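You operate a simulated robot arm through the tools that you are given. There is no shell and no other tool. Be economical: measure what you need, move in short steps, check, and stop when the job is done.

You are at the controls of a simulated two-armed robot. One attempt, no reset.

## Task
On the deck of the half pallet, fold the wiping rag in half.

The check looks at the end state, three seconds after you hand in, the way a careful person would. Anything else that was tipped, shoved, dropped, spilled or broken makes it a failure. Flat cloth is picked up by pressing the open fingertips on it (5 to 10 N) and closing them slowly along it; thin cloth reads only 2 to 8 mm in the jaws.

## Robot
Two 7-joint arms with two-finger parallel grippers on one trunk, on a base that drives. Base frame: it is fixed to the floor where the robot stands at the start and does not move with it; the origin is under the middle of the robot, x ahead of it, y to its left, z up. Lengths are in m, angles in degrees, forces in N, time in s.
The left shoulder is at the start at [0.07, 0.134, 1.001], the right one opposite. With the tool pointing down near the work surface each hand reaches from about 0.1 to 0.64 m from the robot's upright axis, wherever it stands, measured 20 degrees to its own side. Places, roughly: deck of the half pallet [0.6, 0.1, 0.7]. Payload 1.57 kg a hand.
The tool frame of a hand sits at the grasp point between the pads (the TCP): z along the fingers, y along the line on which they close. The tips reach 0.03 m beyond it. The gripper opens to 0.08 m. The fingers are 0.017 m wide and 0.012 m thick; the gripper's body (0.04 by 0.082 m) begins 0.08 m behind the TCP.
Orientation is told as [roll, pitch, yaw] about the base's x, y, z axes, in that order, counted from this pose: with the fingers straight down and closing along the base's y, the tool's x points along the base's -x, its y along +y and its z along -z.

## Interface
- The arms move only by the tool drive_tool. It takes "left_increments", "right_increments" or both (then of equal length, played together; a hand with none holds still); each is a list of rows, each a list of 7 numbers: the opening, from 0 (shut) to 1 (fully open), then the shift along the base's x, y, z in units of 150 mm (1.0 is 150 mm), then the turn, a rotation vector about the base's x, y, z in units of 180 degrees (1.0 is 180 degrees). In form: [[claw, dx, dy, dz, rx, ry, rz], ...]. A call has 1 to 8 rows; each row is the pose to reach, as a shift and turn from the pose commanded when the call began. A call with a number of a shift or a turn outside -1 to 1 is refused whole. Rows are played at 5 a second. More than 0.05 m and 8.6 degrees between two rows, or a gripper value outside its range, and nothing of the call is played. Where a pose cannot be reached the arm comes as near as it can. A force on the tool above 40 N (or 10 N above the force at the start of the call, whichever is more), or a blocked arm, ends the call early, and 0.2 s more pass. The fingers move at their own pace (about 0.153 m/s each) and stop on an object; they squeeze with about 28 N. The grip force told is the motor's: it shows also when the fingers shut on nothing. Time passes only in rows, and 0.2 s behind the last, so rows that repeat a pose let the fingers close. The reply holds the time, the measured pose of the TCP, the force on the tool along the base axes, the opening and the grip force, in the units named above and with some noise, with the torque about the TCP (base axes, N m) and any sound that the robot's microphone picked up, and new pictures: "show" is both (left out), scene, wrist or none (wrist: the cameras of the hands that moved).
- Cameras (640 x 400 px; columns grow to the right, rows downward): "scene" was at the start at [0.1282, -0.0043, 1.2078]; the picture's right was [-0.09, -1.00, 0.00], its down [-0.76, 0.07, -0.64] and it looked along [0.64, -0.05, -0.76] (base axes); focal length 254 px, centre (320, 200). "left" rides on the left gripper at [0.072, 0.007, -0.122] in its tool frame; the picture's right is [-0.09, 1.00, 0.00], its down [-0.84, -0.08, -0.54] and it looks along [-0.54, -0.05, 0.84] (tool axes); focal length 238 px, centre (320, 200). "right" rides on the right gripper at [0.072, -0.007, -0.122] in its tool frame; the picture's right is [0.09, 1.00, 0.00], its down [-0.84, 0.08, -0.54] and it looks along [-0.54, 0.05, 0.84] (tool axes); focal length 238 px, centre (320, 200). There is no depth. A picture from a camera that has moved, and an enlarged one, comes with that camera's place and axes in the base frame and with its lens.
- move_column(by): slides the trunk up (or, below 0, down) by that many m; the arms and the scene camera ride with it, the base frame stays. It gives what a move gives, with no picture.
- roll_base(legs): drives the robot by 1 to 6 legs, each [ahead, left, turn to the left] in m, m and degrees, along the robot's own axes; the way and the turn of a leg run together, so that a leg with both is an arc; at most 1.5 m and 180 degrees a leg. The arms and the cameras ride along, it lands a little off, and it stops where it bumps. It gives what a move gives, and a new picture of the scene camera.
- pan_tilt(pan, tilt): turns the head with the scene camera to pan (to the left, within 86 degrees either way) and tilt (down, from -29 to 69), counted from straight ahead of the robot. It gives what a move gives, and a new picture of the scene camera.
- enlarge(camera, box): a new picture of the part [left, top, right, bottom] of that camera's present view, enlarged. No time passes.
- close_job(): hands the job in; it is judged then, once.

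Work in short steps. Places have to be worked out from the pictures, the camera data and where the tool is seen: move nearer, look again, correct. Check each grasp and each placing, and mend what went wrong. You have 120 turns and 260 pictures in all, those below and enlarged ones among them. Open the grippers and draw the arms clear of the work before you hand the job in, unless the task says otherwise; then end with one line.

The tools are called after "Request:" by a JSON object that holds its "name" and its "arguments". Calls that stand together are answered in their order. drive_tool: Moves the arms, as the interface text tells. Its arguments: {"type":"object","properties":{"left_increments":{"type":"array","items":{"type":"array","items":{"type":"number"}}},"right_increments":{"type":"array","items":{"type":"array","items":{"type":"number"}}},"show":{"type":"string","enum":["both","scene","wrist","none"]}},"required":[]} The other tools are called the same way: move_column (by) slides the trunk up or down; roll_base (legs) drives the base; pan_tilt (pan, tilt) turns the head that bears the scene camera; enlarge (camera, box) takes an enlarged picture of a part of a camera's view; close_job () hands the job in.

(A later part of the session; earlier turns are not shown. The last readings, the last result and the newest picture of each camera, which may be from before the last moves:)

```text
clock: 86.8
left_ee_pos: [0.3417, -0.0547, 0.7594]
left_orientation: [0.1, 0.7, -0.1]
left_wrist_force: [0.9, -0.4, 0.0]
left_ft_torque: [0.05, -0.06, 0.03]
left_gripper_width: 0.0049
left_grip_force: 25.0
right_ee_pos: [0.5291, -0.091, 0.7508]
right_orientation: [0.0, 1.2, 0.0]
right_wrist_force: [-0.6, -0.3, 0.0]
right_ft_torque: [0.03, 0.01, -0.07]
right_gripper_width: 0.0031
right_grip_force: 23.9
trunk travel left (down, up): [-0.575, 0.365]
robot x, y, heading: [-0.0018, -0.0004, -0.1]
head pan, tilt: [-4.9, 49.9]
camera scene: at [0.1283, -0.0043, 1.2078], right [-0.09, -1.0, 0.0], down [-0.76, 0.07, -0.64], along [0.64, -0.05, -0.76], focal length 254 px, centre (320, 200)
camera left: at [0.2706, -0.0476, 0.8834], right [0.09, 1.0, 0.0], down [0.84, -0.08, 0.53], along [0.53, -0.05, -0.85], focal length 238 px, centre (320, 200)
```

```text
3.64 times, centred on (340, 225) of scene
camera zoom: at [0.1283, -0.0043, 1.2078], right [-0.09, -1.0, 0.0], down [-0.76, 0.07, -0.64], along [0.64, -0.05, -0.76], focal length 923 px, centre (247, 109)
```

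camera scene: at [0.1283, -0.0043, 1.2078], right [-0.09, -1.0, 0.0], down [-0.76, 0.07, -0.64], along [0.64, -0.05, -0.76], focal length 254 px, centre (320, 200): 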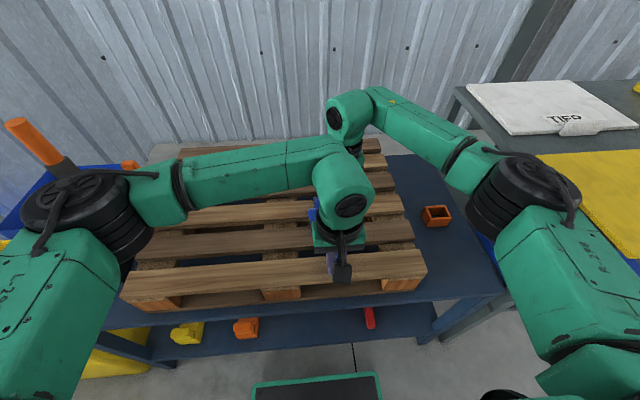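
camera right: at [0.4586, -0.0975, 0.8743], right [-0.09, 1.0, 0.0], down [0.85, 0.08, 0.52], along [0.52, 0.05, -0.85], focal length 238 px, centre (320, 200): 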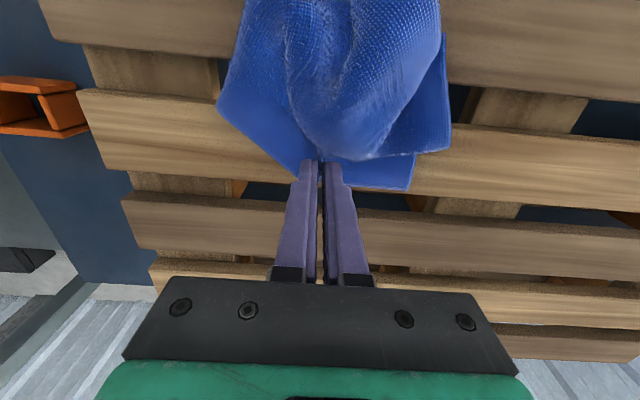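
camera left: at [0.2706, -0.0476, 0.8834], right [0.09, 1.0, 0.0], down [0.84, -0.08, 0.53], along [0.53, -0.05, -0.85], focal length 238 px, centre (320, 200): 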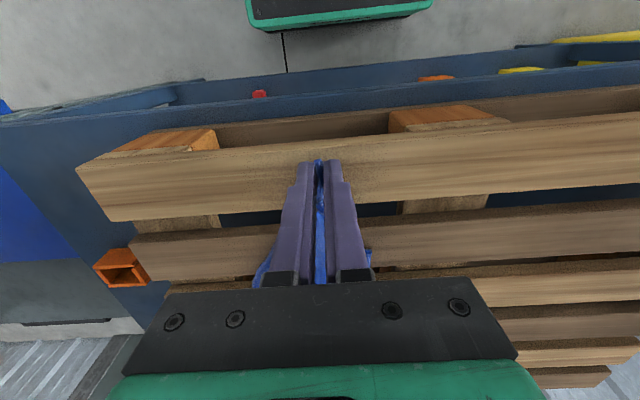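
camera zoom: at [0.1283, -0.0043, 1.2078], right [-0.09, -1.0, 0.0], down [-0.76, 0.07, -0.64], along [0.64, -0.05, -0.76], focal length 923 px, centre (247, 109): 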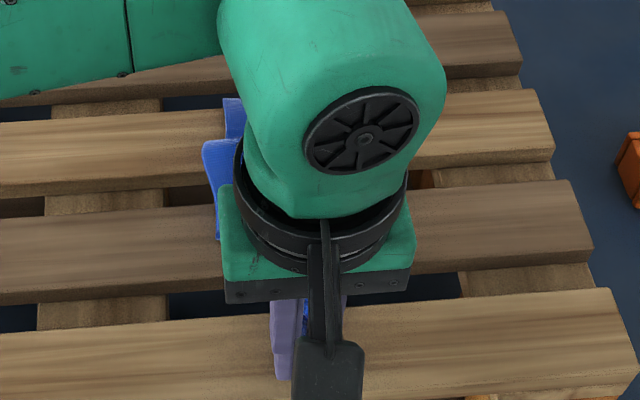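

The rag is stretched between the hands (~0.19 m). Lower and release the left, lift away, and look.

Request:
{"name": "drive_tool", "arguments": {"left_increments": [[0, 0.02, 0, -0.06, 0, 0, 0], [0.2, 0.02, 0, -0.08, 0, 0, 0], [0.5, 0.02, 0, -0.08, 0, 0, 0], [0.5, 0.02, 0, 0.15, 0, 0, 0], [0.5, 0.02, 0.15, 0.4, 0, 0, 0], [0.5, 0.02, 0.4, 0.55, 0, 0, 0], [0.5, 0.02, 0.7, 0.6, 0, 0, 0], [0.5, 0.02, 1.0, 0.6, 0, 0, 0]]}}

Request:
{"name": "enlarge", "arguments": {"camera": "scene", "box": [260, 170, 420, 280]}}

Request:
{"name": "enlarge", "arguments": {"camera": "left", "box": [20, 50, 300, 270]}}

```text
clock: 88.6
left_ee_pos: [0.3441, 0.0986, 0.8491]
left_orientation: [-0.1, 0.7, 0.0]
left_wrist_force: [-0.3, 0.4, 0.0]
left_ft_torque: [-0.02, -0.01, 0.0]
left_gripper_width: 0.0399
left_grip_force: 0.1
right_ee_pos: [0.5281, -0.0904, 0.7503]
right_orientation: [-0.2, 1.0, -0.1]
right_wrist_force: [0.1, 0.1, 0.2]
right_ft_torque: [0.0, 0.03, -0.06]
right_gripper_width: 0.0031
right_grip_force: 24.0
trunk travel left (down, up): [-0.575, 0.365]
robot x, y, heading: [-0.0036, -0.0016, -0.1]
head pan, tilt: [-4.9, 49.9]
camera scene: at [0.1276, -0.0025, 1.2079], right [-0.09, -1.0, 0.0], down [-0.76, 0.06, -0.64], along [0.64, -0.06, -0.76], focal length 254 px, centre (320, 200)
camera left: at [0.2725, 0.1058, 0.9734], right [0.09, 1.0, 0.0], down [0.84, -0.08, 0.53], along [0.53, -0.05, -0.85], focal length 238 px, centre (320, 200)
```

scene: 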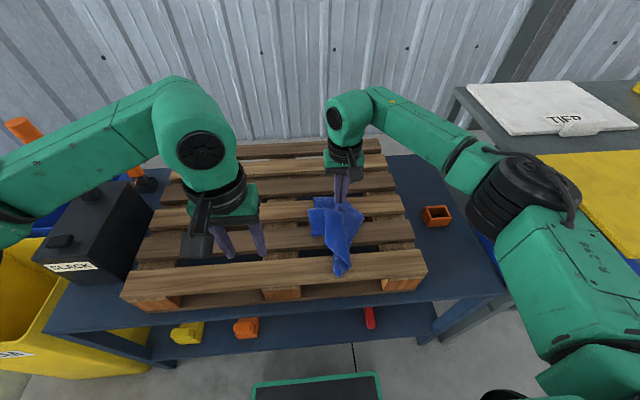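
left: 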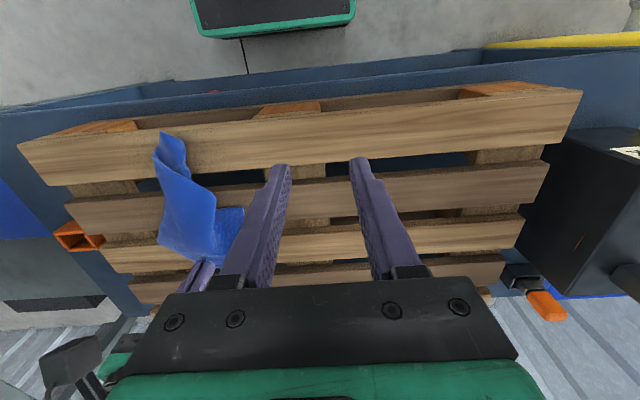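

```text
3.64 times, centred on (340, 225) of scene
camera zoom: at [0.1276, -0.0025, 1.2079], right [-0.09, -1.0, 0.0], down [-0.76, 0.06, -0.64], along [0.64, -0.06, -0.76], focal length 923 px, centre (247, 109)
```

zoom: 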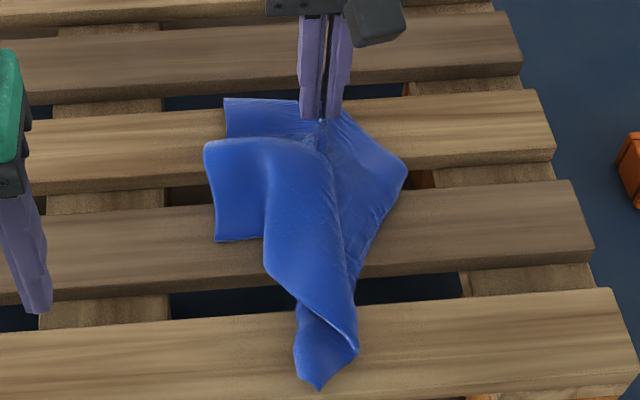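

```text
1.82 times, centred on (160, 160) of left
camera zoom: at [0.2725, 0.1058, 0.9734], right [0.09, 1.0, 0.0], down [0.84, -0.08, 0.53], along [0.53, -0.05, -0.85], focal length 433 px, centre (611, 273)
```

zoom: 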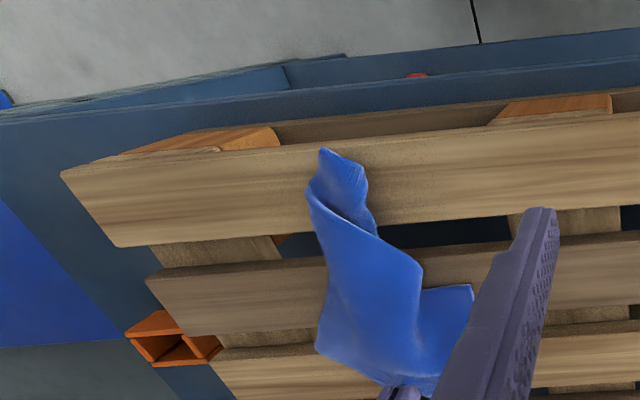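

Much better. Another corner R lies folded at (0.438,−0.009) on slat 2. I'll release the right hand and retreat it, then take R with the left and pull it toward the near-left.

Request:
{"name": "drive_tool", "arguments": {"right_increments": [[0.2, 0, 0, -0.03, 0, 0, 0], [0.4, 0, 0, -0.03, 0, 0, 0], [0.4, 0, 0, 0.15, 0, 0, 0], [0.3, 0, -0.1, 0.4, 0, 0, 0], [0.3, -0.1, -0.4, 0.55, 0, 0, 0], [0.3, -0.2, -0.7, 0.55, 0, 0, 0], [0.3, -0.3, -0.9, 0.55, 0, 0, 0], [0.3, -0.3, -0.9, 0.55, 0, 0, 0]], "left_increments": [[0.3, 0, 0, 0, 0, 0, 0], [0.3, 0, 0, 0, 0, 0, 0], [0.3, 0, 0, 0, 0, 0, 0], [0.3, 0.2, -0.1, 0, 0, 0, 0], [0.3, 0.4, -0.3, 0, 0, 0, 0], [0.3, 0.6, -0.5, 0, 0, 0, 0], [0.3, 0.707, -0.7, 0, 0, 0, 0], [0.3, 0.707, -0.79, -0.2, 0, 0, 0]]}}

Request:
{"name": "enlarge", "arguments": {"camera": "right", "box": [300, 30, 640, 290]}}

Request:
{"name": "enlarge", "arguments": {"camera": "left", "box": [160, 50, 460, 290]}}

```text
refused: row 5 steps farther than a row can; nothing moved
```

```text
1.54 times, centred on (470, 160) of right
camera zoom: at [0.4579, -0.0964, 0.8748], right [-0.09, 1.0, 0.0], down [0.85, 0.08, 0.53], along [0.52, 0.05, -0.85], focal length 367 px, centre (89, 262)
```

zoom: 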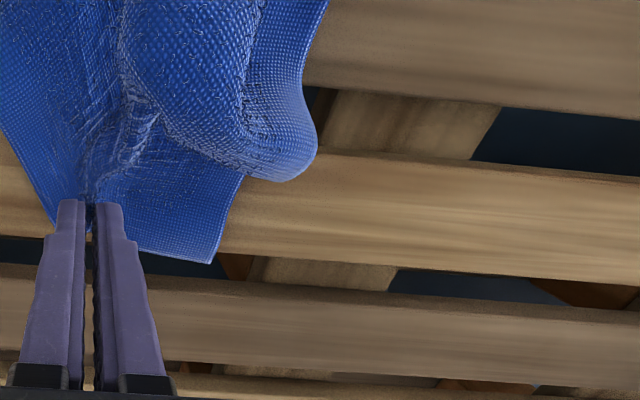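

```text
1.67 times, centred on (310, 170) of left
camera zoom: at [0.2725, 0.1058, 0.9734], right [0.09, 1.0, 0.0], down [0.84, -0.08, 0.53], along [0.53, -0.05, -0.85], focal length 397 px, centre (337, 250)
```

zoom: 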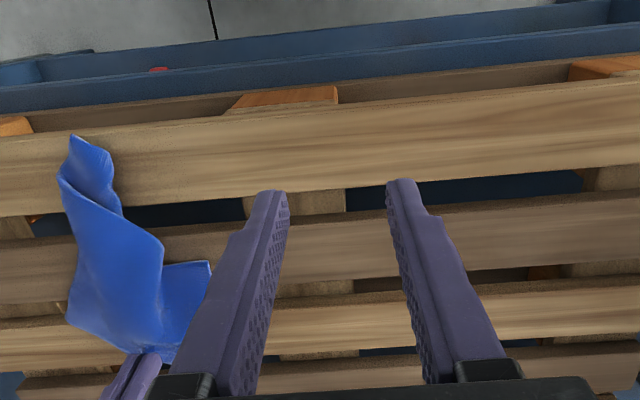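

Same plan in smaller steps.

Request:
{"name": "drive_tool", "arguments": {"right_increments": [[0.2, 0, 0, -0.03, 0, 0, 0], [0.4, 0, 0, -0.03, 0, 0, 0], [0.4, 0, 0, 0.15, 0, 0, 0], [0.3, 0, -0.1, 0.4, 0, 0, 0], [0.3, -0.05, -0.35, 0.5, 0, 0, 0], [0.3, -0.15, -0.6, 0.5, 0, 0, 0], [0.3, -0.25, -0.85, 0.5, 0, 0, 0], [0.3, -0.3, -0.9, 0.5, 0, 0, 0]], "left_increments": [[0.3, 0, 0, 0, 0, 0, 0], [0.3, 0, 0, 0, 0, 0, 0], [0.3, 0, 0, 0, 0, 0, 0], [0.3, 0.2, -0.1, 0, 0, 0, 0], [0.3, 0.4, -0.25, 0, 0, 0, 0], [0.3, 0.6, -0.4, 0, 0, 0, 0], [0.3, 0.707, -0.6, 0, 0, 0, 0], [0.3, 0.707, -0.75, -0.2, 0, 0, 0]]}}

Request:
{"name": "enlarge", "arguments": {"camera": "right", "box": [300, 30, 640, 290]}}

Request:
{"name": "enlarge", "arguments": {"camera": "left", "box": [160, 50, 460, 290]}}

```text
clock: 90.4
left_ee_pos: [0.4498, -0.0175, 0.8192]
left_orientation: [0.0, 0.8, 0.1]
left_wrist_force: [0.8, -0.6, -0.2]
left_ft_torque: [-0.01, 0.02, 0.01]
left_gripper_width: 0.0238
left_grip_force: 0.0
right_ee_pos: [0.4819, -0.2271, 0.8254]
right_orientation: [0.0, 1.2, 0.1]
right_wrist_force: [-0.1, -0.5, 0.0]
right_ft_torque: [0.02, 0.03, -0.02]
right_gripper_width: 0.0241
right_grip_force: 0.0
trunk travel left (down, up): [-0.575, 0.365]
robot x, y, heading: [0.0001, -0.0027, -0.1]
head pan, tilt: [-4.9, 49.9]
camera scene: at [0.1287, -0.0043, 1.2078], right [-0.09, -1.0, 0.0], down [-0.76, 0.07, -0.64], along [0.64, -0.05, -0.77], focal length 254 px, centre (320, 200)
camera right: at [0.4112, -0.2339, 0.9498], right [-0.09, 1.0, 0.0], down [0.85, 0.08, 0.52], along [0.52, 0.05, -0.85], focal length 238 px, centre (320, 200)
camera left: at [0.3785, -0.0108, 0.9433], right [0.09, 1.0, 0.0], down [0.84, -0.08, 0.53], along [0.53, -0.05, -0.85], focal length 238 px, centre (320, 200)
```

scene: 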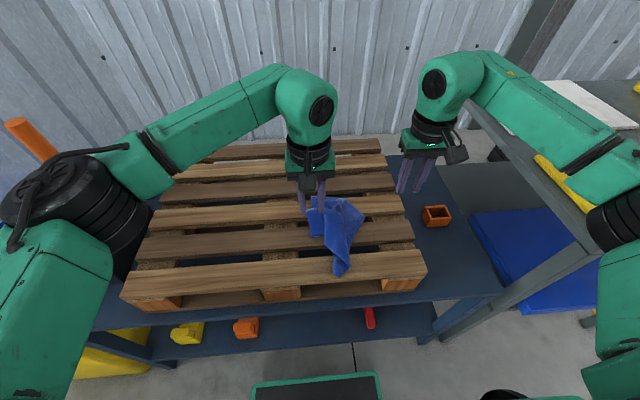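
right: 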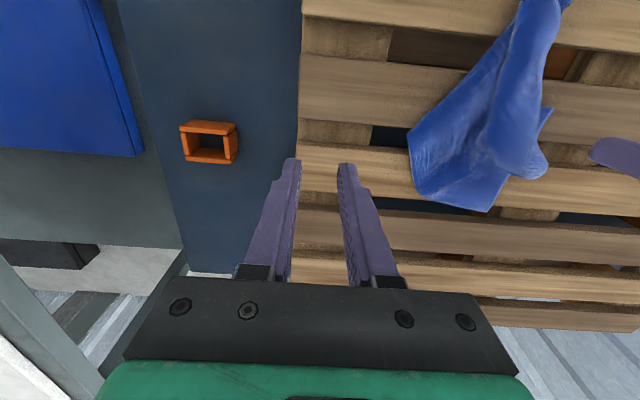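
left: 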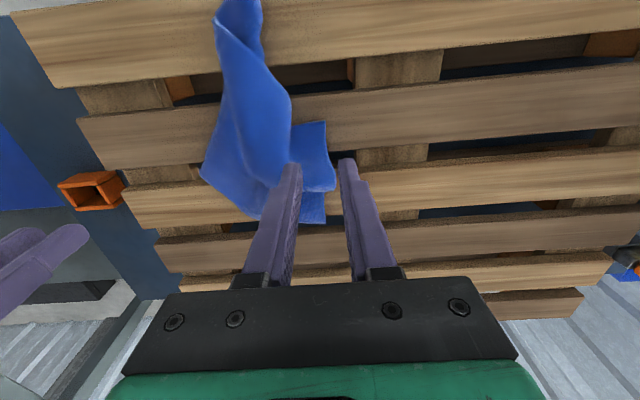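

```text
1.54 times, centred on (470, 160) of right
camera zoom: at [0.4112, -0.2339, 0.9498], right [-0.09, 1.0, 0.0], down [0.85, 0.08, 0.52], along [0.52, 0.05, -0.85], focal length 367 px, centre (89, 262)
```

zoom: 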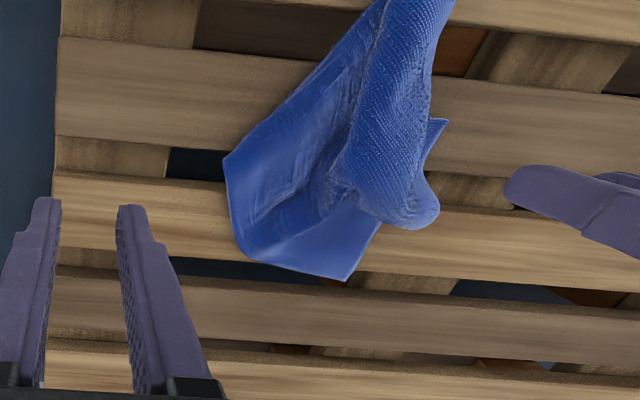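

```text
1.67 times, centred on (310, 170) of left
camera zoom: at [0.3785, -0.0108, 0.9433], right [0.09, 1.0, 0.0], down [0.84, -0.08, 0.53], along [0.53, -0.05, -0.85], focal length 397 px, centre (337, 250)
```

zoom: 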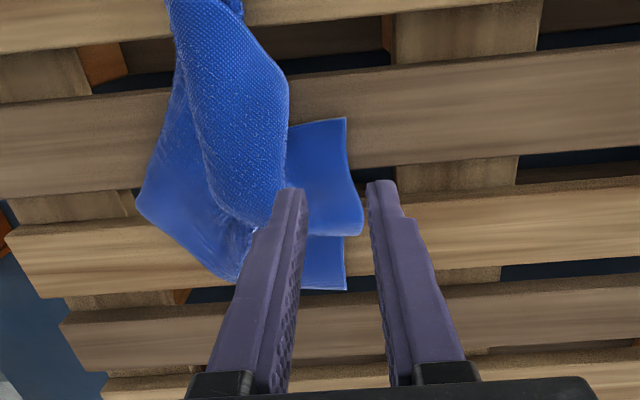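

R's flap (y −0.043…−0.011, x from 0.435) is on slat 2. Pinch it with a small opening.

Request:
{"name": "drive_tool", "arguments": {"left_increments": [[0.24, -0.01, -0.075, -0.1, 0, 0, 0], [0.24, -0.01, -0.075, -0.3, 0, 0, 0], [0.24, -0.01, -0.075, -0.44, 0, 0, 0], [0.24, -0.01, -0.075, -0.49, 0, 0, 0], [0.24, -0.01, -0.075, -0.505, 0, 0, 0]], "show": "none"}}

```text
clock: 91.6
left_ee_pos: [0.4482, -0.0292, 0.7464]
left_orientation: [-0.2, 0.7, 0.0]
left_wrist_force: [2.4, 1.1, 14.4]
left_ft_torque: [-0.24, -0.04, -0.03]
left_gripper_width: 0.0184
left_grip_force: 0.0
right_ee_pos: [0.4806, -0.2268, 0.8274]
right_orientation: [0.0, 1.1, 0.0]
right_wrist_force: [0.8, 0.6, -0.4]
right_ft_torque: [-0.03, -0.02, 0.0]
right_gripper_width: 0.0241
right_grip_force: 0.0
trunk travel left (down, up): [-0.575, 0.365]
robot x, y, heading: [-0.0014, 0.0008, -0.1]
head pan, tilt: [-4.9, 49.9]
```

The inner finger rests on the roll; lift and shift 6 mm left, then press again.

Request:
{"name": "drive_tool", "arguments": {"left_increments": [[0.24, 0, 0, 0.06, 0, 0, 0], [0.24, 0, 0.04, 0.06, 0, 0, 0], [0.24, 0, 0.04, 0.01, 0, 0, 0], [0.24, 0, 0.04, -0.008, 0, 0, 0], [0.24, 0, 0.04, -0.014, 0, 0, 0]], "show": "wrist"}}

```text
clock: 92.8
left_ee_pos: [0.449, -0.0233, 0.7452]
left_orientation: [-0.3, 0.2, 0.0]
left_wrist_force: [6.4, -1.2, 32.2]
left_ft_torque: [-0.62, -0.21, 0.13]
left_gripper_width: 0.0192
left_grip_force: 0.0
right_ee_pos: [0.4803, -0.2258, 0.8284]
right_orientation: [0.0, 1.0, 0.1]
right_wrist_force: [-0.5, 0.6, -0.4]
right_ft_torque: [0.0, -0.02, 0.04]
right_gripper_width: 0.0242
right_grip_force: 0.1
trunk travel left (down, up): [-0.575, 0.365]
robot x, y, heading: [0.0003, -0.0028, -0.0]
head pan, tilt: [-4.9, 49.9]
camera left: at [0.3766, -0.0155, 0.8689], right [0.09, 1.0, -0.01], down [0.84, -0.07, 0.54], along [0.53, -0.05, -0.84], focal length 238 px, centre (320, 200)
```

left: 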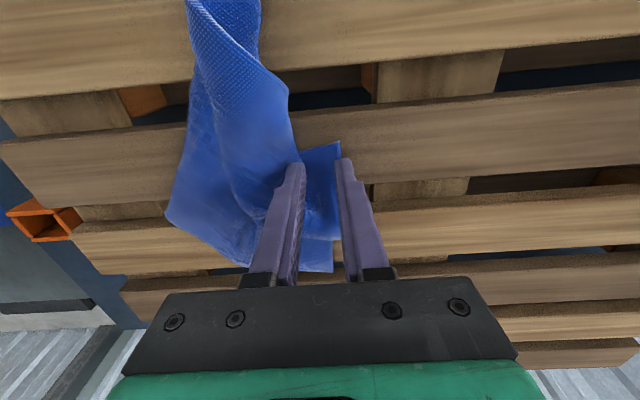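

The flap is too narrow for this closing direction; I'll turn the left hand 90° so it closes along x on the flap's left edge.

Request:
{"name": "drive_tool", "arguments": {"left_increments": [[0.24, 0, 0, 0.15, 0, 0, -0.01], [0.24, 0, 0, 0.3, 0, 0, -0.055], [0.24, 0, 0, 0.3, 0, 0, -0.1], [0.24, 0, 0, 0.3, 0, 0, -0.145], [0.24, 0, 0, 0.3, 0, 0, -0.19], [0.24, 0, 0, 0.3, 0, 0, -0.235], [0.24, 0, 0, 0.3, 0, 0, -0.28], [0.24, 0, 0, 0.3, 0, 0, -0.325]], "show": "none"}}

Request:
{"name": "drive_tool", "arguments": {"left_increments": [[0.24, 0, 0, 0, 0, 0, -0.045], [0.24, 0, 0, 0, 0, 0, -0.09], [0.24, 0, 0, 0, 0, 0, -0.135], [0.24, 0, 0, 0, 0, 0, -0.175], [0.24, 0, 0, 0, 0, 0, -0.175]], "show": "both"}}

```text
clock: 94.6
left_ee_pos: [0.4491, -0.021, 0.7865]
left_orientation: [0.0, 0.8, -47.8]
left_wrist_force: [0.4, -0.3, -0.2]
left_ft_torque: [0.01, -0.01, 0.01]
left_gripper_width: 0.0191
left_grip_force: 0.0
left hand out of reach, approached as far as the arm can: row 8
right_ee_pos: [0.4808, -0.2252, 0.8265]
right_orientation: [0.0, 1.2, 0.0]
right_wrist_force: [1.0, 0.9, -0.1]
right_ft_torque: [-0.02, -0.03, -0.01]
right_gripper_width: 0.0241
right_grip_force: 0.1
trunk travel left (down, up): [-0.575, 0.365]
robot x, y, heading: [-0.001, 0.0015, -0.4]
head pan, tilt: [-4.9, 49.9]
```

```text
clock: 95.8
left_ee_pos: [0.416, 0.0144, 0.7791]
left_orientation: [14.0, -0.2, -65.6]
left_wrist_force: [-0.3, 0.5, 0.7]
left_ft_torque: [-0.03, -0.03, 0.03]
left_gripper_width: 0.0191
left_grip_force: 0.1
left hand out of reach, approached as far as the arm can: row 1, 2, 3, 4, 5
right_ee_pos: [0.4806, -0.2272, 0.8272]
right_orientation: [0.1, 1.1, -0.1]
right_wrist_force: [-0.3, 0.1, 0.1]
right_ft_torque: [0.03, -0.03, -0.01]
right_gripper_width: 0.0242
right_grip_force: 0.0
trunk travel left (down, up): [-0.575, 0.365]
robot x, y, heading: [0.0023, 0.0036, 0.1]
head pan, tilt: [-4.9, 49.9]
camera scene: at [0.1261, -0.0039, 1.2081], right [-0.09, -1.0, 0.0], down [-0.76, 0.06, -0.65], along [0.64, -0.06, -0.76], focal length 254 px, centre (320, 200)
camera left: at [0.3645, 0.0707, 0.8993], right [0.92, 0.32, 0.24], down [0.16, -0.84, 0.51], along [0.37, -0.43, -0.82], focal length 238 px, centre (320, 200)
```

scene: 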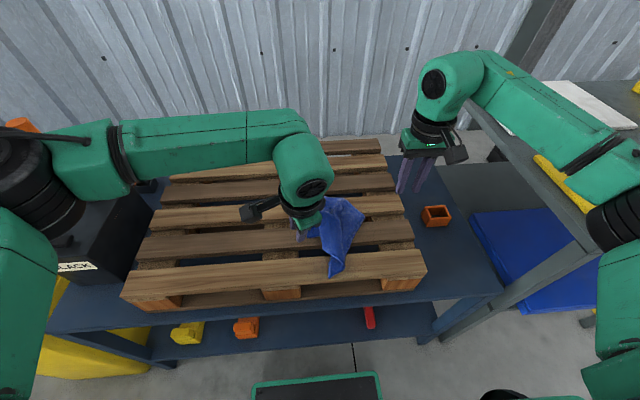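
left: 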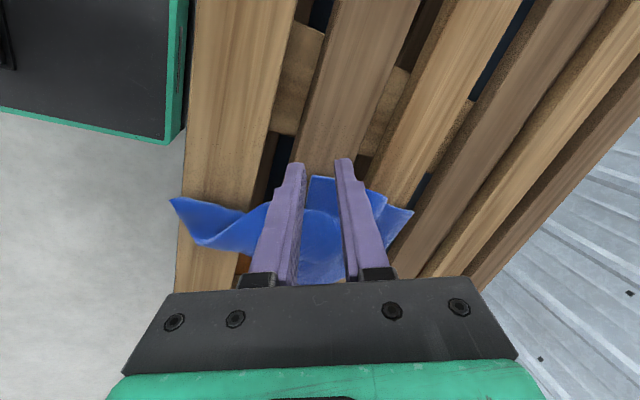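

The left wrist can't go past about −50°. A −45° yaw suits the corner pinch anyway; rotate back and re-read.

Request:
{"name": "drive_tool", "arguments": {"left_increments": [[0.24, 0, 0, 0.1, 0, 0, 0.04], [0.24, 0, 0, 0.1, 0, 0, 0.08], [0.24, 0, 0, 0.1, 0, 0, 0.12], [0.24, 0, 0, 0.1, 0, 0, 0.14], [0.24, 0, 0, 0.1, 0, 0, 0.14]], "show": "none"}}

```text
clock: 97.0
left_ee_pos: [0.418, 0.0137, 0.7931]
left_orientation: [13.8, -0.2, -40.2]
left_wrist_force: [-0.5, 0.7, 0.5]
left_ft_torque: [0.0, -0.01, 0.01]
left_gripper_width: 0.0194
left_grip_force: 0.1
right_ee_pos: [0.4824, -0.2267, 0.8251]
right_orientation: [0.1, 1.2, 0.0]
right_wrist_force: [-0.2, 1.1, -0.3]
right_ft_torque: [0.0, 0.01, 0.01]
right_gripper_width: 0.0239
right_grip_force: 0.1
trunk travel left (down, up): [-0.575, 0.365]
robot x, y, heading: [-0.0008, -0.001, -0.1]
head pan, tilt: [-4.9, 49.9]
```

Request:
{"name": "drive_tool", "arguments": {"left_increments": [[0.24, 0.05, -0.06, 0, -0.03, 0.025, 0], [0.24, 0.12, -0.15, 0, -0.0596, 0.05, 0], [0.24, 0.18, -0.235, 0, -0.0596, 0.05, 0], [0.24, 0.18, -0.235, 0, -0.0596, 0.05, 0]], "show": "wrist"}}

Request:
{"name": "enlarge", "arguments": {"camera": "left", "box": [180, 90, 480, 290]}}

```text
clock: 98.0
left_ee_pos: [0.444, -0.0201, 0.7922]
left_orientation: [-0.2, -0.4, -40.2]
left_wrist_force: [0.2, -0.9, -0.6]
left_ft_torque: [0.03, 0.01, 0.02]
left_gripper_width: 0.0192
left_grip_force: 0.3
right_ee_pos: [0.4818, -0.2258, 0.8268]
right_orientation: [-0.1, 1.2, -0.1]
right_wrist_force: [0.0, 0.7, -0.2]
right_ft_torque: [0.01, -0.01, -0.03]
right_gripper_width: 0.0237
right_grip_force: 0.0
trunk travel left (down, up): [-0.575, 0.365]
robot x, y, heading: [-0.0015, 0.0008, -0.3]
head pan, tilt: [-4.9, 49.9]
camera left: at [0.3921, 0.0307, 0.9142], right [0.71, 0.7, 0.0], down [0.59, -0.6, 0.55], along [0.38, -0.39, -0.84], focal length 238 px, centre (320, 200)
```

left: 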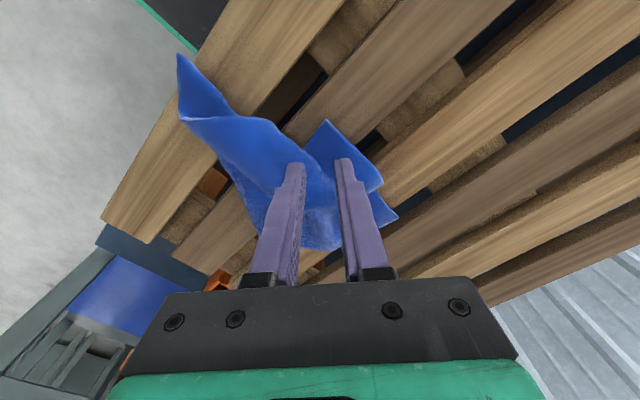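

```text
2.00 times, centred on (330, 190) of left
camera zoom: at [0.3921, 0.0307, 0.9142], right [0.71, 0.7, 0.0], down [0.59, -0.6, 0.55], along [0.38, -0.39, -0.84], focal length 477 px, centre (300, 220)
```

zoom: 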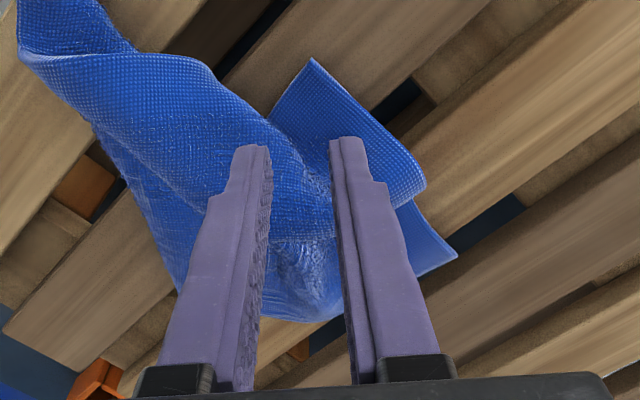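

The corner R is at about (0.431,−0.002). Shift 4 mm along the closing line, and lower to press.

Request:
{"name": "drive_tool", "arguments": {"left_increments": [[0.2, 0.02, 0.02, -0.1, 0, 0, 0], [0.2, 0.02, 0.02, -0.25, 0, 0, 0], [0.2, 0.02, 0.02, -0.3, 0, 0, 0], [0.2, 0.02, 0.02, -0.325, 0, 0, 0]], "show": "none"}}

```text
clock: 99.0
left_ee_pos: [0.4491, -0.0195, 0.7467]
left_orientation: [-0.2, -0.6, -40.2]
left_wrist_force: [2.1, 0.0, 15.1]
left_ft_torque: [-0.25, -0.02, 0.01]
left_gripper_width: 0.015
left_grip_force: 0.0
right_ee_pos: [0.4807, -0.2276, 0.8271]
right_orientation: [0.0, 1.1, 0.0]
right_wrist_force: [-0.2, 1.3, -0.3]
right_ft_torque: [0.01, 0.01, 0.02]
right_gripper_width: 0.024
right_grip_force: 0.1
trunk travel left (down, up): [-0.575, 0.365]
robot x, y, heading: [-0.0028, 0.0016, 0.1]
head pan, tilt: [-4.9, 49.9]
```

Inner finger touches first again; press a bit more and close.

Request:
{"name": "drive_tool", "arguments": {"left_increments": [[0.2, 0.01, 0.01, -0.012, 0, 0, 0], [0.16, 0.01, 0.01, -0.014, 0, 0, 0], [0.12, 0.01, 0.01, -0.014, 0, 0, 0], [0.08, 0.01, 0.01, -0.014, 0, 0, 0], [0.04, 0.01, 0.01, -0.014, 0, 0, 0], [0, 0.01, 0.01, -0.014, 0, 0, 0], [0, 0.01, 0.01, -0.014, 0, 0, 0]], "show": "wrist"}}

```text
clock: 100.6
left_ee_pos: [0.4469, -0.0193, 0.7449]
left_orientation: [-0.1, -0.5, -40.2]
left_wrist_force: [-3.7, -6.2, 35.1]
left_ft_torque: [-0.58, 0.11, -0.06]
left_gripper_width: 0.0002
left_grip_force: 21.0
right_ee_pos: [0.4781, -0.227, 0.8291]
right_orientation: [0.2, 0.8, 0.0]
right_wrist_force: [0.6, 0.2, -0.8]
right_ft_torque: [0.03, -0.01, -0.01]
right_gripper_width: 0.024
right_grip_force: 0.0
trunk travel left (down, up): [-0.575, 0.365]
robot x, y, heading: [-0.002, 0.0021, -0.0]
head pan, tilt: [-4.9, 49.9]
camera left: at [0.3938, 0.0338, 0.8671], right [0.71, 0.7, 0.0], down [0.58, -0.6, 0.55], along [0.39, -0.39, -0.83], focal length 238 px, centre (320, 200)
```

left: 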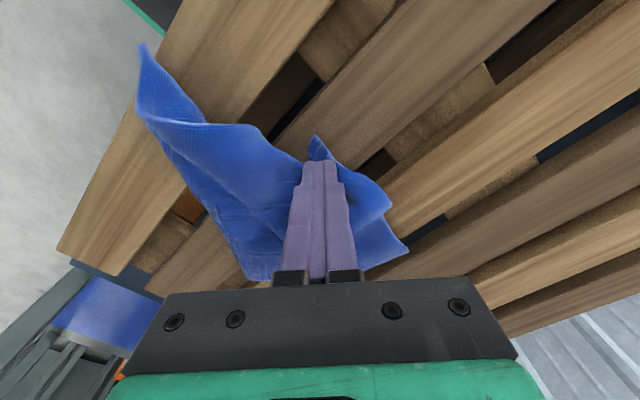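

Missed again. A better idea: the far edge P1–P2 now lies over slat 3 with both corners free, so both hands can pinch its ends and let the rag hang fully open. Retract the left and take fresh pictures.

Request:
{"name": "drive_tool", "arguments": {"left_increments": [[0, 0, 0, 0.15, 0, 0, 0.045], [0.3, 0, 0.1, 0.35, 0, 0, 0.09], [0.3, 0, 0.3, 0.5, 0, 0, 0.13], [0.3, 0, 0.5, 0.5, 0, 0, 0.13], [0.3, 0, 0.7, 0.5, 0, 0, 0.13], [0.3, 0, 0.7, 0.5, 0, 0, 0.13]]}}

Request:
{"name": "enlarge", "arguments": {"camera": "scene", "box": [260, 170, 420, 280]}}

Request:
{"name": "enlarge", "arguments": {"camera": "right", "box": [300, 30, 640, 290]}}

```text
clock: 102.0
left_ee_pos: [0.4462, 0.0868, 0.8158]
left_orientation: [-0.1, -0.2, -16.8]
left_wrist_force: [0.0, 0.3, 0.0]
left_ft_torque: [0.01, 0.01, -0.03]
left_gripper_width: 0.0242
left_grip_force: 0.0
right_ee_pos: [0.4808, -0.2268, 0.8261]
right_orientation: [0.1, 1.2, 0.1]
right_wrist_force: [-0.4, -0.9, 0.7]
right_ft_torque: [0.01, 0.01, 0.0]
right_gripper_width: 0.0242
right_grip_force: 0.1
trunk travel left (down, up): [-0.575, 0.365]
robot x, y, heading: [0.0005, -0.0007, -0.0]
head pan, tilt: [-4.9, 49.9]
camera scene: at [0.1285, -0.005, 1.2078], right [-0.09, -1.0, 0.0], down [-0.76, 0.07, -0.64], along [0.64, -0.05, -0.77], focal length 254 px, centre (320, 200)
camera left: at [0.3792, 0.1146, 0.9385], right [0.38, 0.93, 0.0], down [0.78, -0.31, 0.55], along [0.51, -0.21, -0.84], focal length 238 px, centre (320, 200)
```

scene: 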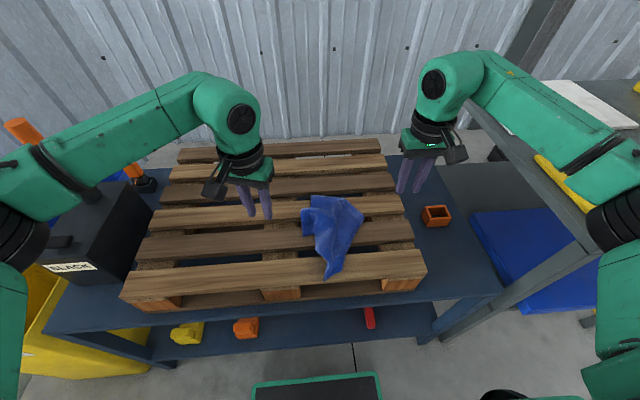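
left: 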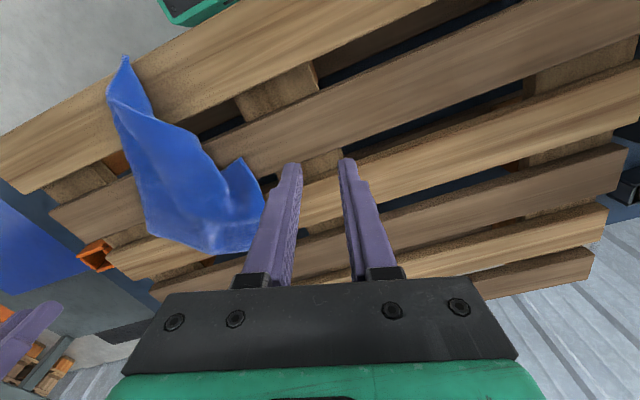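

```text
3.64 times, centred on (340, 225) of scene
camera zoom: at [0.1285, -0.005, 1.2078], right [-0.09, -1.0, 0.0], down [-0.76, 0.07, -0.64], along [0.64, -0.05, -0.77], focal length 923 px, centre (247, 109)
```

zoom: 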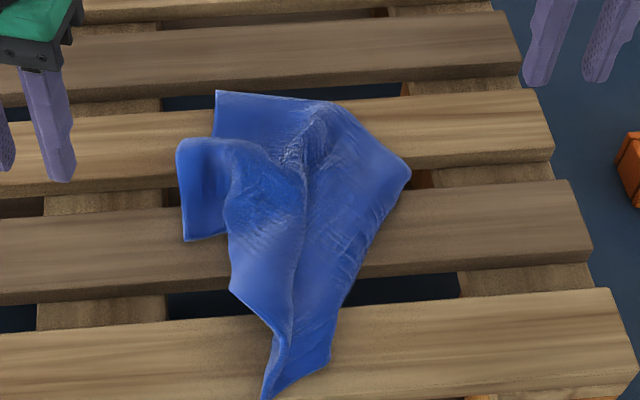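

```text
1.54 times, centred on (470, 160) of right
camera zoom: at [0.4112, -0.2342, 0.9496], right [-0.09, 1.0, 0.0], down [0.85, 0.08, 0.52], along [0.52, 0.05, -0.85], focal length 367 px, centre (89, 262)
```

zoom: 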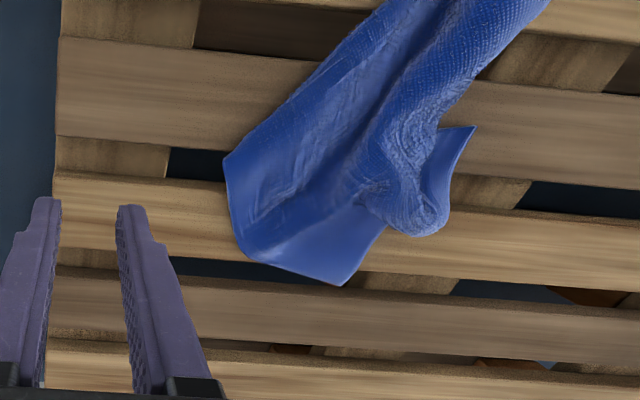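

Structure is clear now: the sheet has a big pleat, and corner R ≈(0.439,0.007) just needs to slide ~9 cm toward me. I'll try pressing a closed fingertip on R's flap and dragging it along slat 2.

Request:
{"name": "drive_tool", "arguments": {"left_increments": [[0, 0.01, -0.2, 0, 0, 0, 0.045], [0, 0.02, -0.4, 0, 0, 0, 0.09], [0, 0.03, -0.585, -0.1, 0, 0, 0.09], [0, 0.03, -0.585, -0.3, 0, 0, 0.09], [0, 0.03, -0.585, -0.42, 0, 0, 0.09], [0, 0.03, -0.585, -0.47, 0, 0, 0.09], [0, 0.03, -0.585, -0.485, 0, 0, 0.09]], "show": "wrist"}}

```text
clock: 103.6
left_ee_pos: [0.4536, 0.0002, 0.744]
left_orientation: [-0.1, -0.3, -0.6]
left_wrist_force: [0.6, -0.4, 2.0]
left_ft_torque: [-0.02, -0.02, 0.01]
left_gripper_width: 0.0003
left_grip_force: 21.5
right_ee_pos: [0.4815, -0.2268, 0.8264]
right_orientation: [-0.1, 1.2, 0.0]
right_wrist_force: [0.0, 0.4, -0.4]
right_ft_torque: [-0.01, -0.01, 0.01]
right_gripper_width: 0.0243
right_grip_force: 0.0
trunk travel left (down, up): [-0.575, 0.365]
robot x, y, heading: [-0.0011, 0.0026, 0.1]
head pan, tilt: [-4.9, 49.9]
camera left: at [0.3802, 0.0081, 0.8665], right [0.1, 0.99, 0.0], down [0.83, -0.08, 0.55], along [0.54, -0.06, -0.84], focal length 238 px, centre (320, 200)
```

left: 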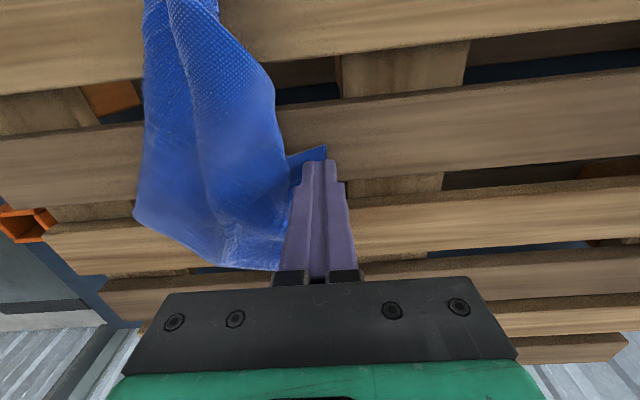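

On the flap with light contact. Press ~2 mm more and drag 3.3 cm toward me.

Request:
{"name": "drive_tool", "arguments": {"left_increments": [[0, 0, 0, -0.012, 0, 0, 0], [0, -0.03, 0.01, -0.016, 0, 0, 0], [0, -0.07, 0.02, -0.016, 0, 0, 0], [0, -0.11, 0.03, -0.016, 0, 0, 0], [0, -0.15, 0.04, -0.016, 0, 0, 0], [0, -0.19, 0.05, -0.016, 0, 0, 0], [0, -0.22, 0.06, -0.016, 0, 0, 0]], "show": "wrist"}}

```text
clock: 105.2
left_ee_pos: [0.4196, 0.0082, 0.7416]
left_orientation: [-0.2, -0.5, -0.6]
left_wrist_force: [7.3, -1.5, 26.1]
left_ft_torque: [-0.18, -0.23, 0.04]
left_gripper_width: 0.0
left_grip_force: 21.4
right_ee_pos: [0.4784, -0.2263, 0.8273]
right_orientation: [0.0, 1.2, 0.0]
right_wrist_force: [-0.5, 0.1, 1.3]
right_ft_torque: [-0.01, 0.01, 0.0]
right_gripper_width: 0.0241
right_grip_force: 0.2
trunk travel left (down, up): [-0.575, 0.365]
robot x, y, heading: [0.0001, -0.001, 0.0]
head pan, tilt: [-4.9, 49.9]
camera left: at [0.3459, 0.0168, 0.8647], right [0.1, 0.99, 0.0], down [0.83, -0.08, 0.55], along [0.55, -0.06, -0.84], focal length 238 px, centre (320, 200)
```

left: 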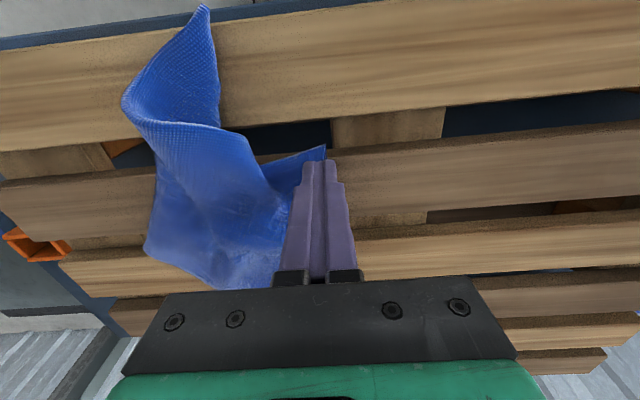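

The drag works: R moved with the finger and the pleat is opening. Lift, step back to x≈0.455, press and drag again.

Request:
{"name": "drive_tool", "arguments": {"left_increments": [[0, 0, 0, 0.1, 0, 0, 0], [0, 0.12, -0.02, 0.12, 0, 0, 0], [0, 0.24, -0.04, 0.1, 0, 0, 0], [0, 0.24, -0.04, 0.03, 0, 0, 0], [0, 0.24, -0.04, 0.008, 0, 0, 0]], "show": "wrist"}}

```text
clock: 106.4
left_ee_pos: [0.4569, 0.0035, 0.7432]
left_orientation: [-0.2, -0.4, -0.6]
left_wrist_force: [2.6, 0.4, 9.2]
left_ft_torque: [0.05, -0.04, 0.01]
left_gripper_width: 0.0
left_grip_force: 21.6
right_ee_pos: [0.4797, -0.2261, 0.8267]
right_orientation: [0.1, 1.2, 0.0]
right_wrist_force: [1.0, -0.1, 0.2]
right_ft_torque: [0.01, 0.0, 0.02]
right_gripper_width: 0.0238
right_grip_force: 0.1
trunk travel left (down, up): [-0.575, 0.365]
robot x, y, heading: [0.0011, -0.0021, 0.1]
head pan, tilt: [-4.9, 49.9]
camera left: at [0.3829, 0.0109, 0.8657], right [0.1, 0.99, 0.0], down [0.83, -0.08, 0.55], along [0.55, -0.06, -0.84], focal length 238 px, centre (320, 200)
```

left: 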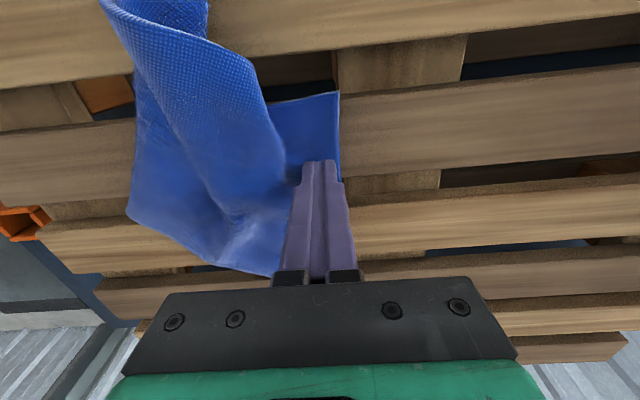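

R has moved out nicely. Drag again 3.5 cm.

Request:
{"name": "drive_tool", "arguments": {"left_increments": [[0, 0, 0, -0.007, 0, 0, 0], [0, -0.04, 0.005, -0.008, 0, 0, 0], [0, -0.08, 0.01, -0.008, 0, 0, 0], [0, -0.12, 0.015, -0.008, 0, 0, 0], [0, -0.16, 0.02, -0.008, 0, 0, 0], [0, -0.2, 0.025, -0.008, 0, 0, 0], [0, -0.235, 0.03, -0.008, 0, 0, 0]], "show": "wrist"}}

Request:
{"name": "enlarge", "arguments": {"camera": "right", "box": [300, 30, 640, 290]}}

```text
clock: 108.0
left_ee_pos: [0.4205, 0.0072, 0.7413]
left_orientation: [-0.2, -0.3, -0.6]
left_wrist_force: [7.7, -0.8, 23.7]
left_ft_torque: [0.02, -0.18, -0.02]
left_gripper_width: 0.0
left_grip_force: 21.8
right_ee_pos: [0.4793, -0.2275, 0.8269]
right_orientation: [0.0, 1.1, 0.1]
right_wrist_force: [-1.4, 0.1, 0.9]
right_ft_torque: [-0.02, 0.0, -0.02]
right_gripper_width: 0.024
right_grip_force: 0.0
trunk travel left (down, up): [-0.575, 0.365]
robot x, y, heading: [0.0011, 0.0015, -0.0]
head pan, tilt: [-4.9, 49.9]
camera left: at [0.3465, 0.0147, 0.8651], right [0.1, 0.99, 0.0], down [0.83, -0.08, 0.55], along [0.55, -0.06, -0.84], focal length 238 px, centre (320, 200)
```

left: 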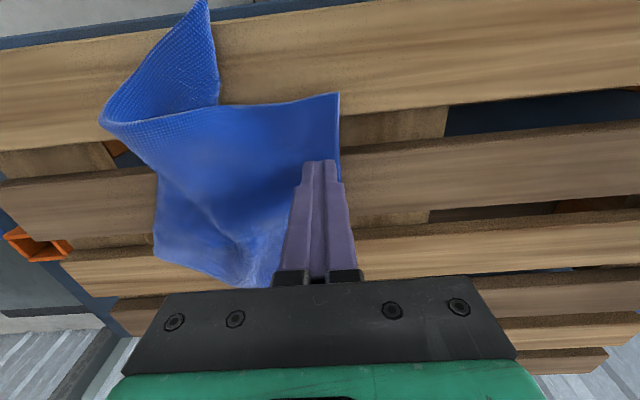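

```text
1.54 times, centred on (470, 160) of right
camera zoom: at [0.4096, -0.2338, 0.9507], right [-0.09, 1.0, 0.0], down [0.85, 0.08, 0.53], along [0.52, 0.05, -0.85], focal length 367 px, centre (89, 262)
```

zoom: 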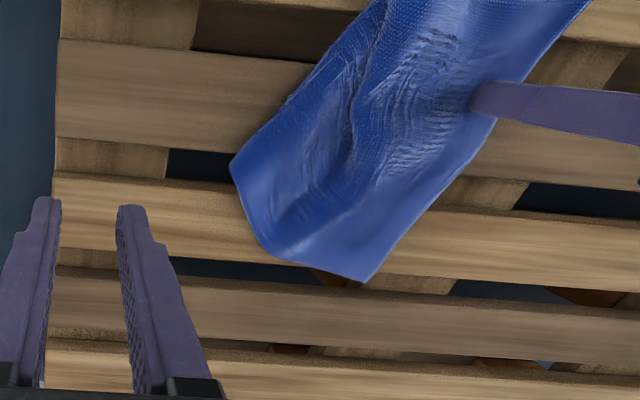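

Excellent – the pleat is nearly gone. Lift the left away and look at the remaining folded front-right corner.

Request:
{"name": "drive_tool", "arguments": {"left_increments": [[0, 0, 0, 0.15, 0, 0, 0], [0, 0, 0.1, 0.35, 0, 0, 0], [0, 0, 0.3, 0.55, 0, 0, 0], [0, 0, 0.55, 0.65, 0, 0, 0], [0, 0, 0.8, 0.65, 0, 0, 0], [0, 0, 0.8, 0.65, 0, 0, 0]], "show": "both"}}

Request:
{"name": "enlarge", "arguments": {"camera": "scene", "box": [260, 170, 420, 290]}}

Request:
{"name": "enlarge", "arguments": {"camera": "left", "box": [20, 30, 300, 250]}}

```text
clock: 109.4
left_ee_pos: [0.4228, 0.1264, 0.8389]
left_orientation: [-0.1, -0.3, -0.5]
left_wrist_force: [0.1, 0.0, -0.6]
left_ft_torque: [0.02, -0.03, 0.0]
left_gripper_width: 0.0
left_grip_force: 21.7
right_ee_pos: [0.4807, -0.2264, 0.8256]
right_orientation: [0.1, 1.2, 0.1]
right_wrist_force: [-0.6, 0.2, -0.4]
right_ft_torque: [0.03, 0.02, -0.01]
right_gripper_width: 0.0239
right_grip_force: 0.1
trunk travel left (down, up): [-0.575, 0.365]
robot x, y, heading: [-0.0014, 0.0003, 0.0]
head pan, tilt: [-4.9, 49.9]
camera scene: at [0.1285, -0.0052, 1.2078], right [-0.09, -1.0, 0.0], down [-0.76, 0.07, -0.64], along [0.64, -0.05, -0.77], focal length 254 px, centre (320, 200)
camera left: at [0.3498, 0.1346, 0.9616], right [0.1, 0.99, 0.0], down [0.83, -0.09, 0.55], along [0.54, -0.06, -0.84], focal length 238 px, centre (320, 200)
```

scene: 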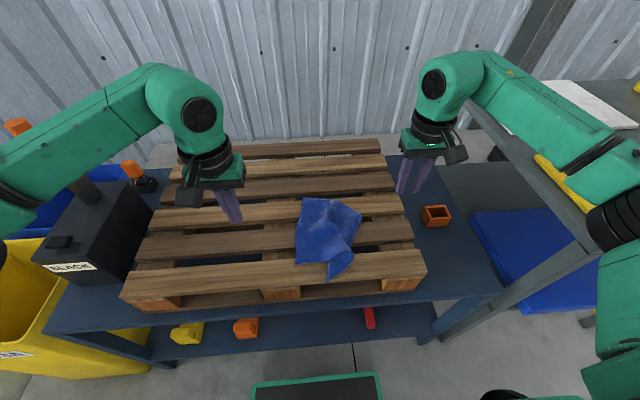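
left: 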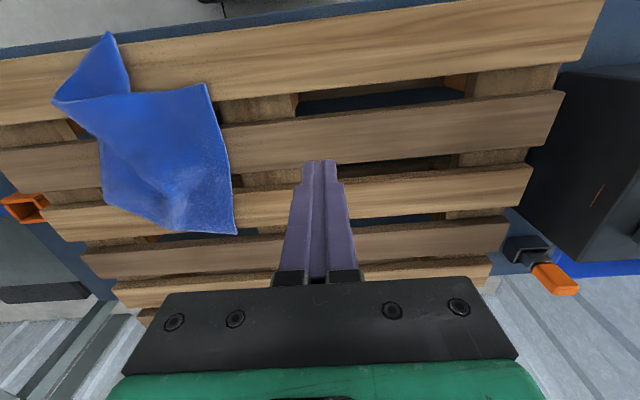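

```text
3.33 times, centred on (340, 230) of scene
camera zoom: at [0.1285, -0.0052, 1.2078], right [-0.09, -1.0, 0.0], down [-0.76, 0.07, -0.64], along [0.64, -0.05, -0.77], focal length 846 px, centre (253, 100)
```

zoom: 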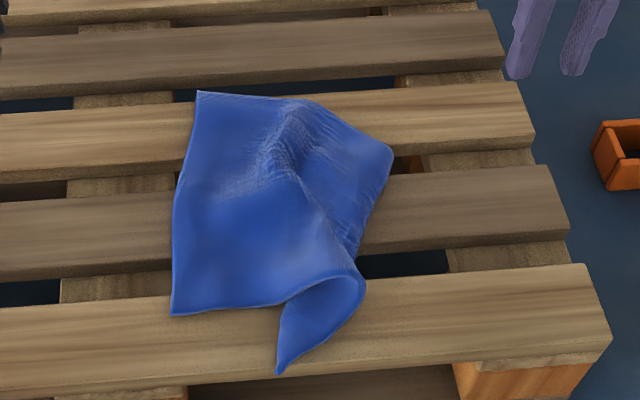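

```text
1.82 times, centred on (160, 140) of left
camera zoom: at [0.3498, 0.1346, 0.9616], right [0.1, 0.99, 0.0], down [0.83, -0.09, 0.55], along [0.54, -0.06, -0.84], focal length 433 px, centre (611, 309)
```

zoom: 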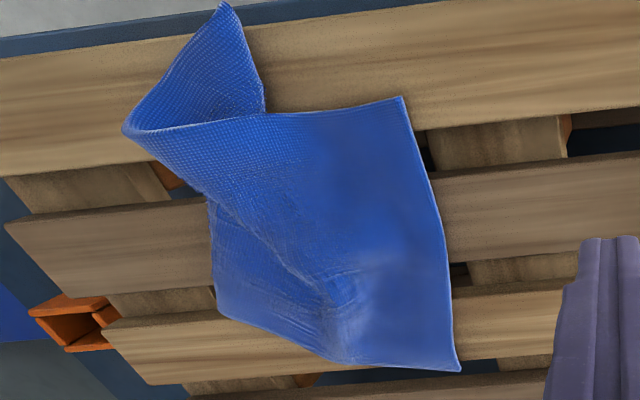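

Wonderful: only the front-right corner Q′ is twisted under, its tip at about (0.327,−0.034) on slat 1. I'll press it with the right fingertip at (0.350,−0.056) and drag it to the right along slat 1.

Request:
{"name": "drive_tool", "arguments": {"right_increments": [[0, -0.15, 0.15, 0, 0, 0, 0], [0, -0.3, 0.3, 0, 0, 0, 0], [0, -0.45, 0.5, 0, 0, 0, 0], [0, -0.6, 0.7, 0, 0, 0, 0], [0, -0.75, 0.9, 0, 0, 0, 0], [0, -0.865, 1.0, -0.1, 0, 0, 0], [0, -0.865, 1.0, -0.3, 0, 0, 0], [0, -0.865, 1.0, -0.3, 0, 0, 0]], "show": "wrist"}}

Request:
{"name": "enlarge", "arguments": {"camera": "right", "box": [200, 60, 500, 290]}}

```text
clock: 111.2
left_ee_pos: [0.4229, 0.1274, 0.8388]
left_orientation: [-0.2, -0.3, -0.6]
left_wrist_force: [-0.7, 1.0, 0.1]
left_ft_torque: [-0.02, 0.02, -0.03]
left_gripper_width: 0.0004
left_grip_force: 20.9
right_ee_pos: [0.3519, -0.0779, 0.7785]
right_orientation: [0.0, 1.2, 0.0]
right_wrist_force: [0.4, -0.5, 0.3]
right_ft_torque: [0.02, -0.01, 0.03]
right_gripper_width: 0.0001
right_grip_force: 21.2
trunk travel left (down, up): [-0.575, 0.365]
robot x, y, heading: [0.0003, -0.0003, -0.3]
head pan, tilt: [-4.9, 49.9]
camera right: at [0.2825, -0.0844, 0.9022], right [-0.09, 1.0, 0.0], down [0.85, 0.08, 0.52], along [0.52, 0.05, -0.85], focal length 238 px, centre (320, 200)
```

right: 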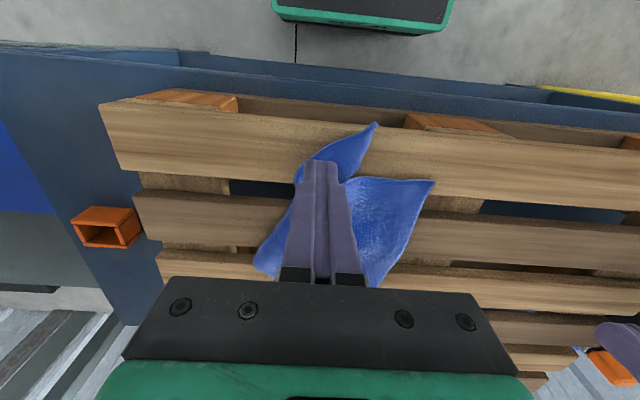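

```text
1.74 times, centred on (350, 175) of right
camera zoom: at [0.2825, -0.0844, 0.9022], right [-0.09, 1.0, 0.0], down [0.85, 0.08, 0.52], along [0.52, 0.05, -0.85], focal length 414 px, centre (268, 244)
```

zoom: 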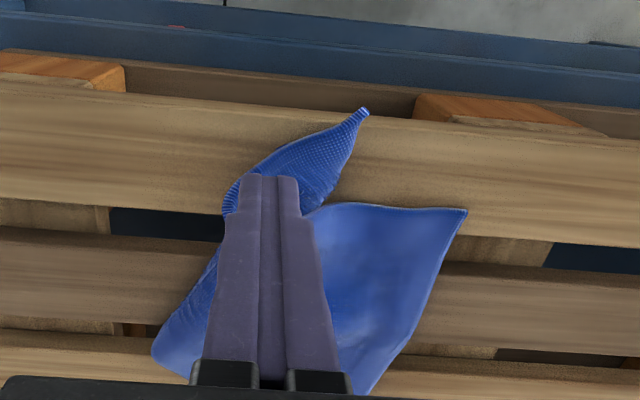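

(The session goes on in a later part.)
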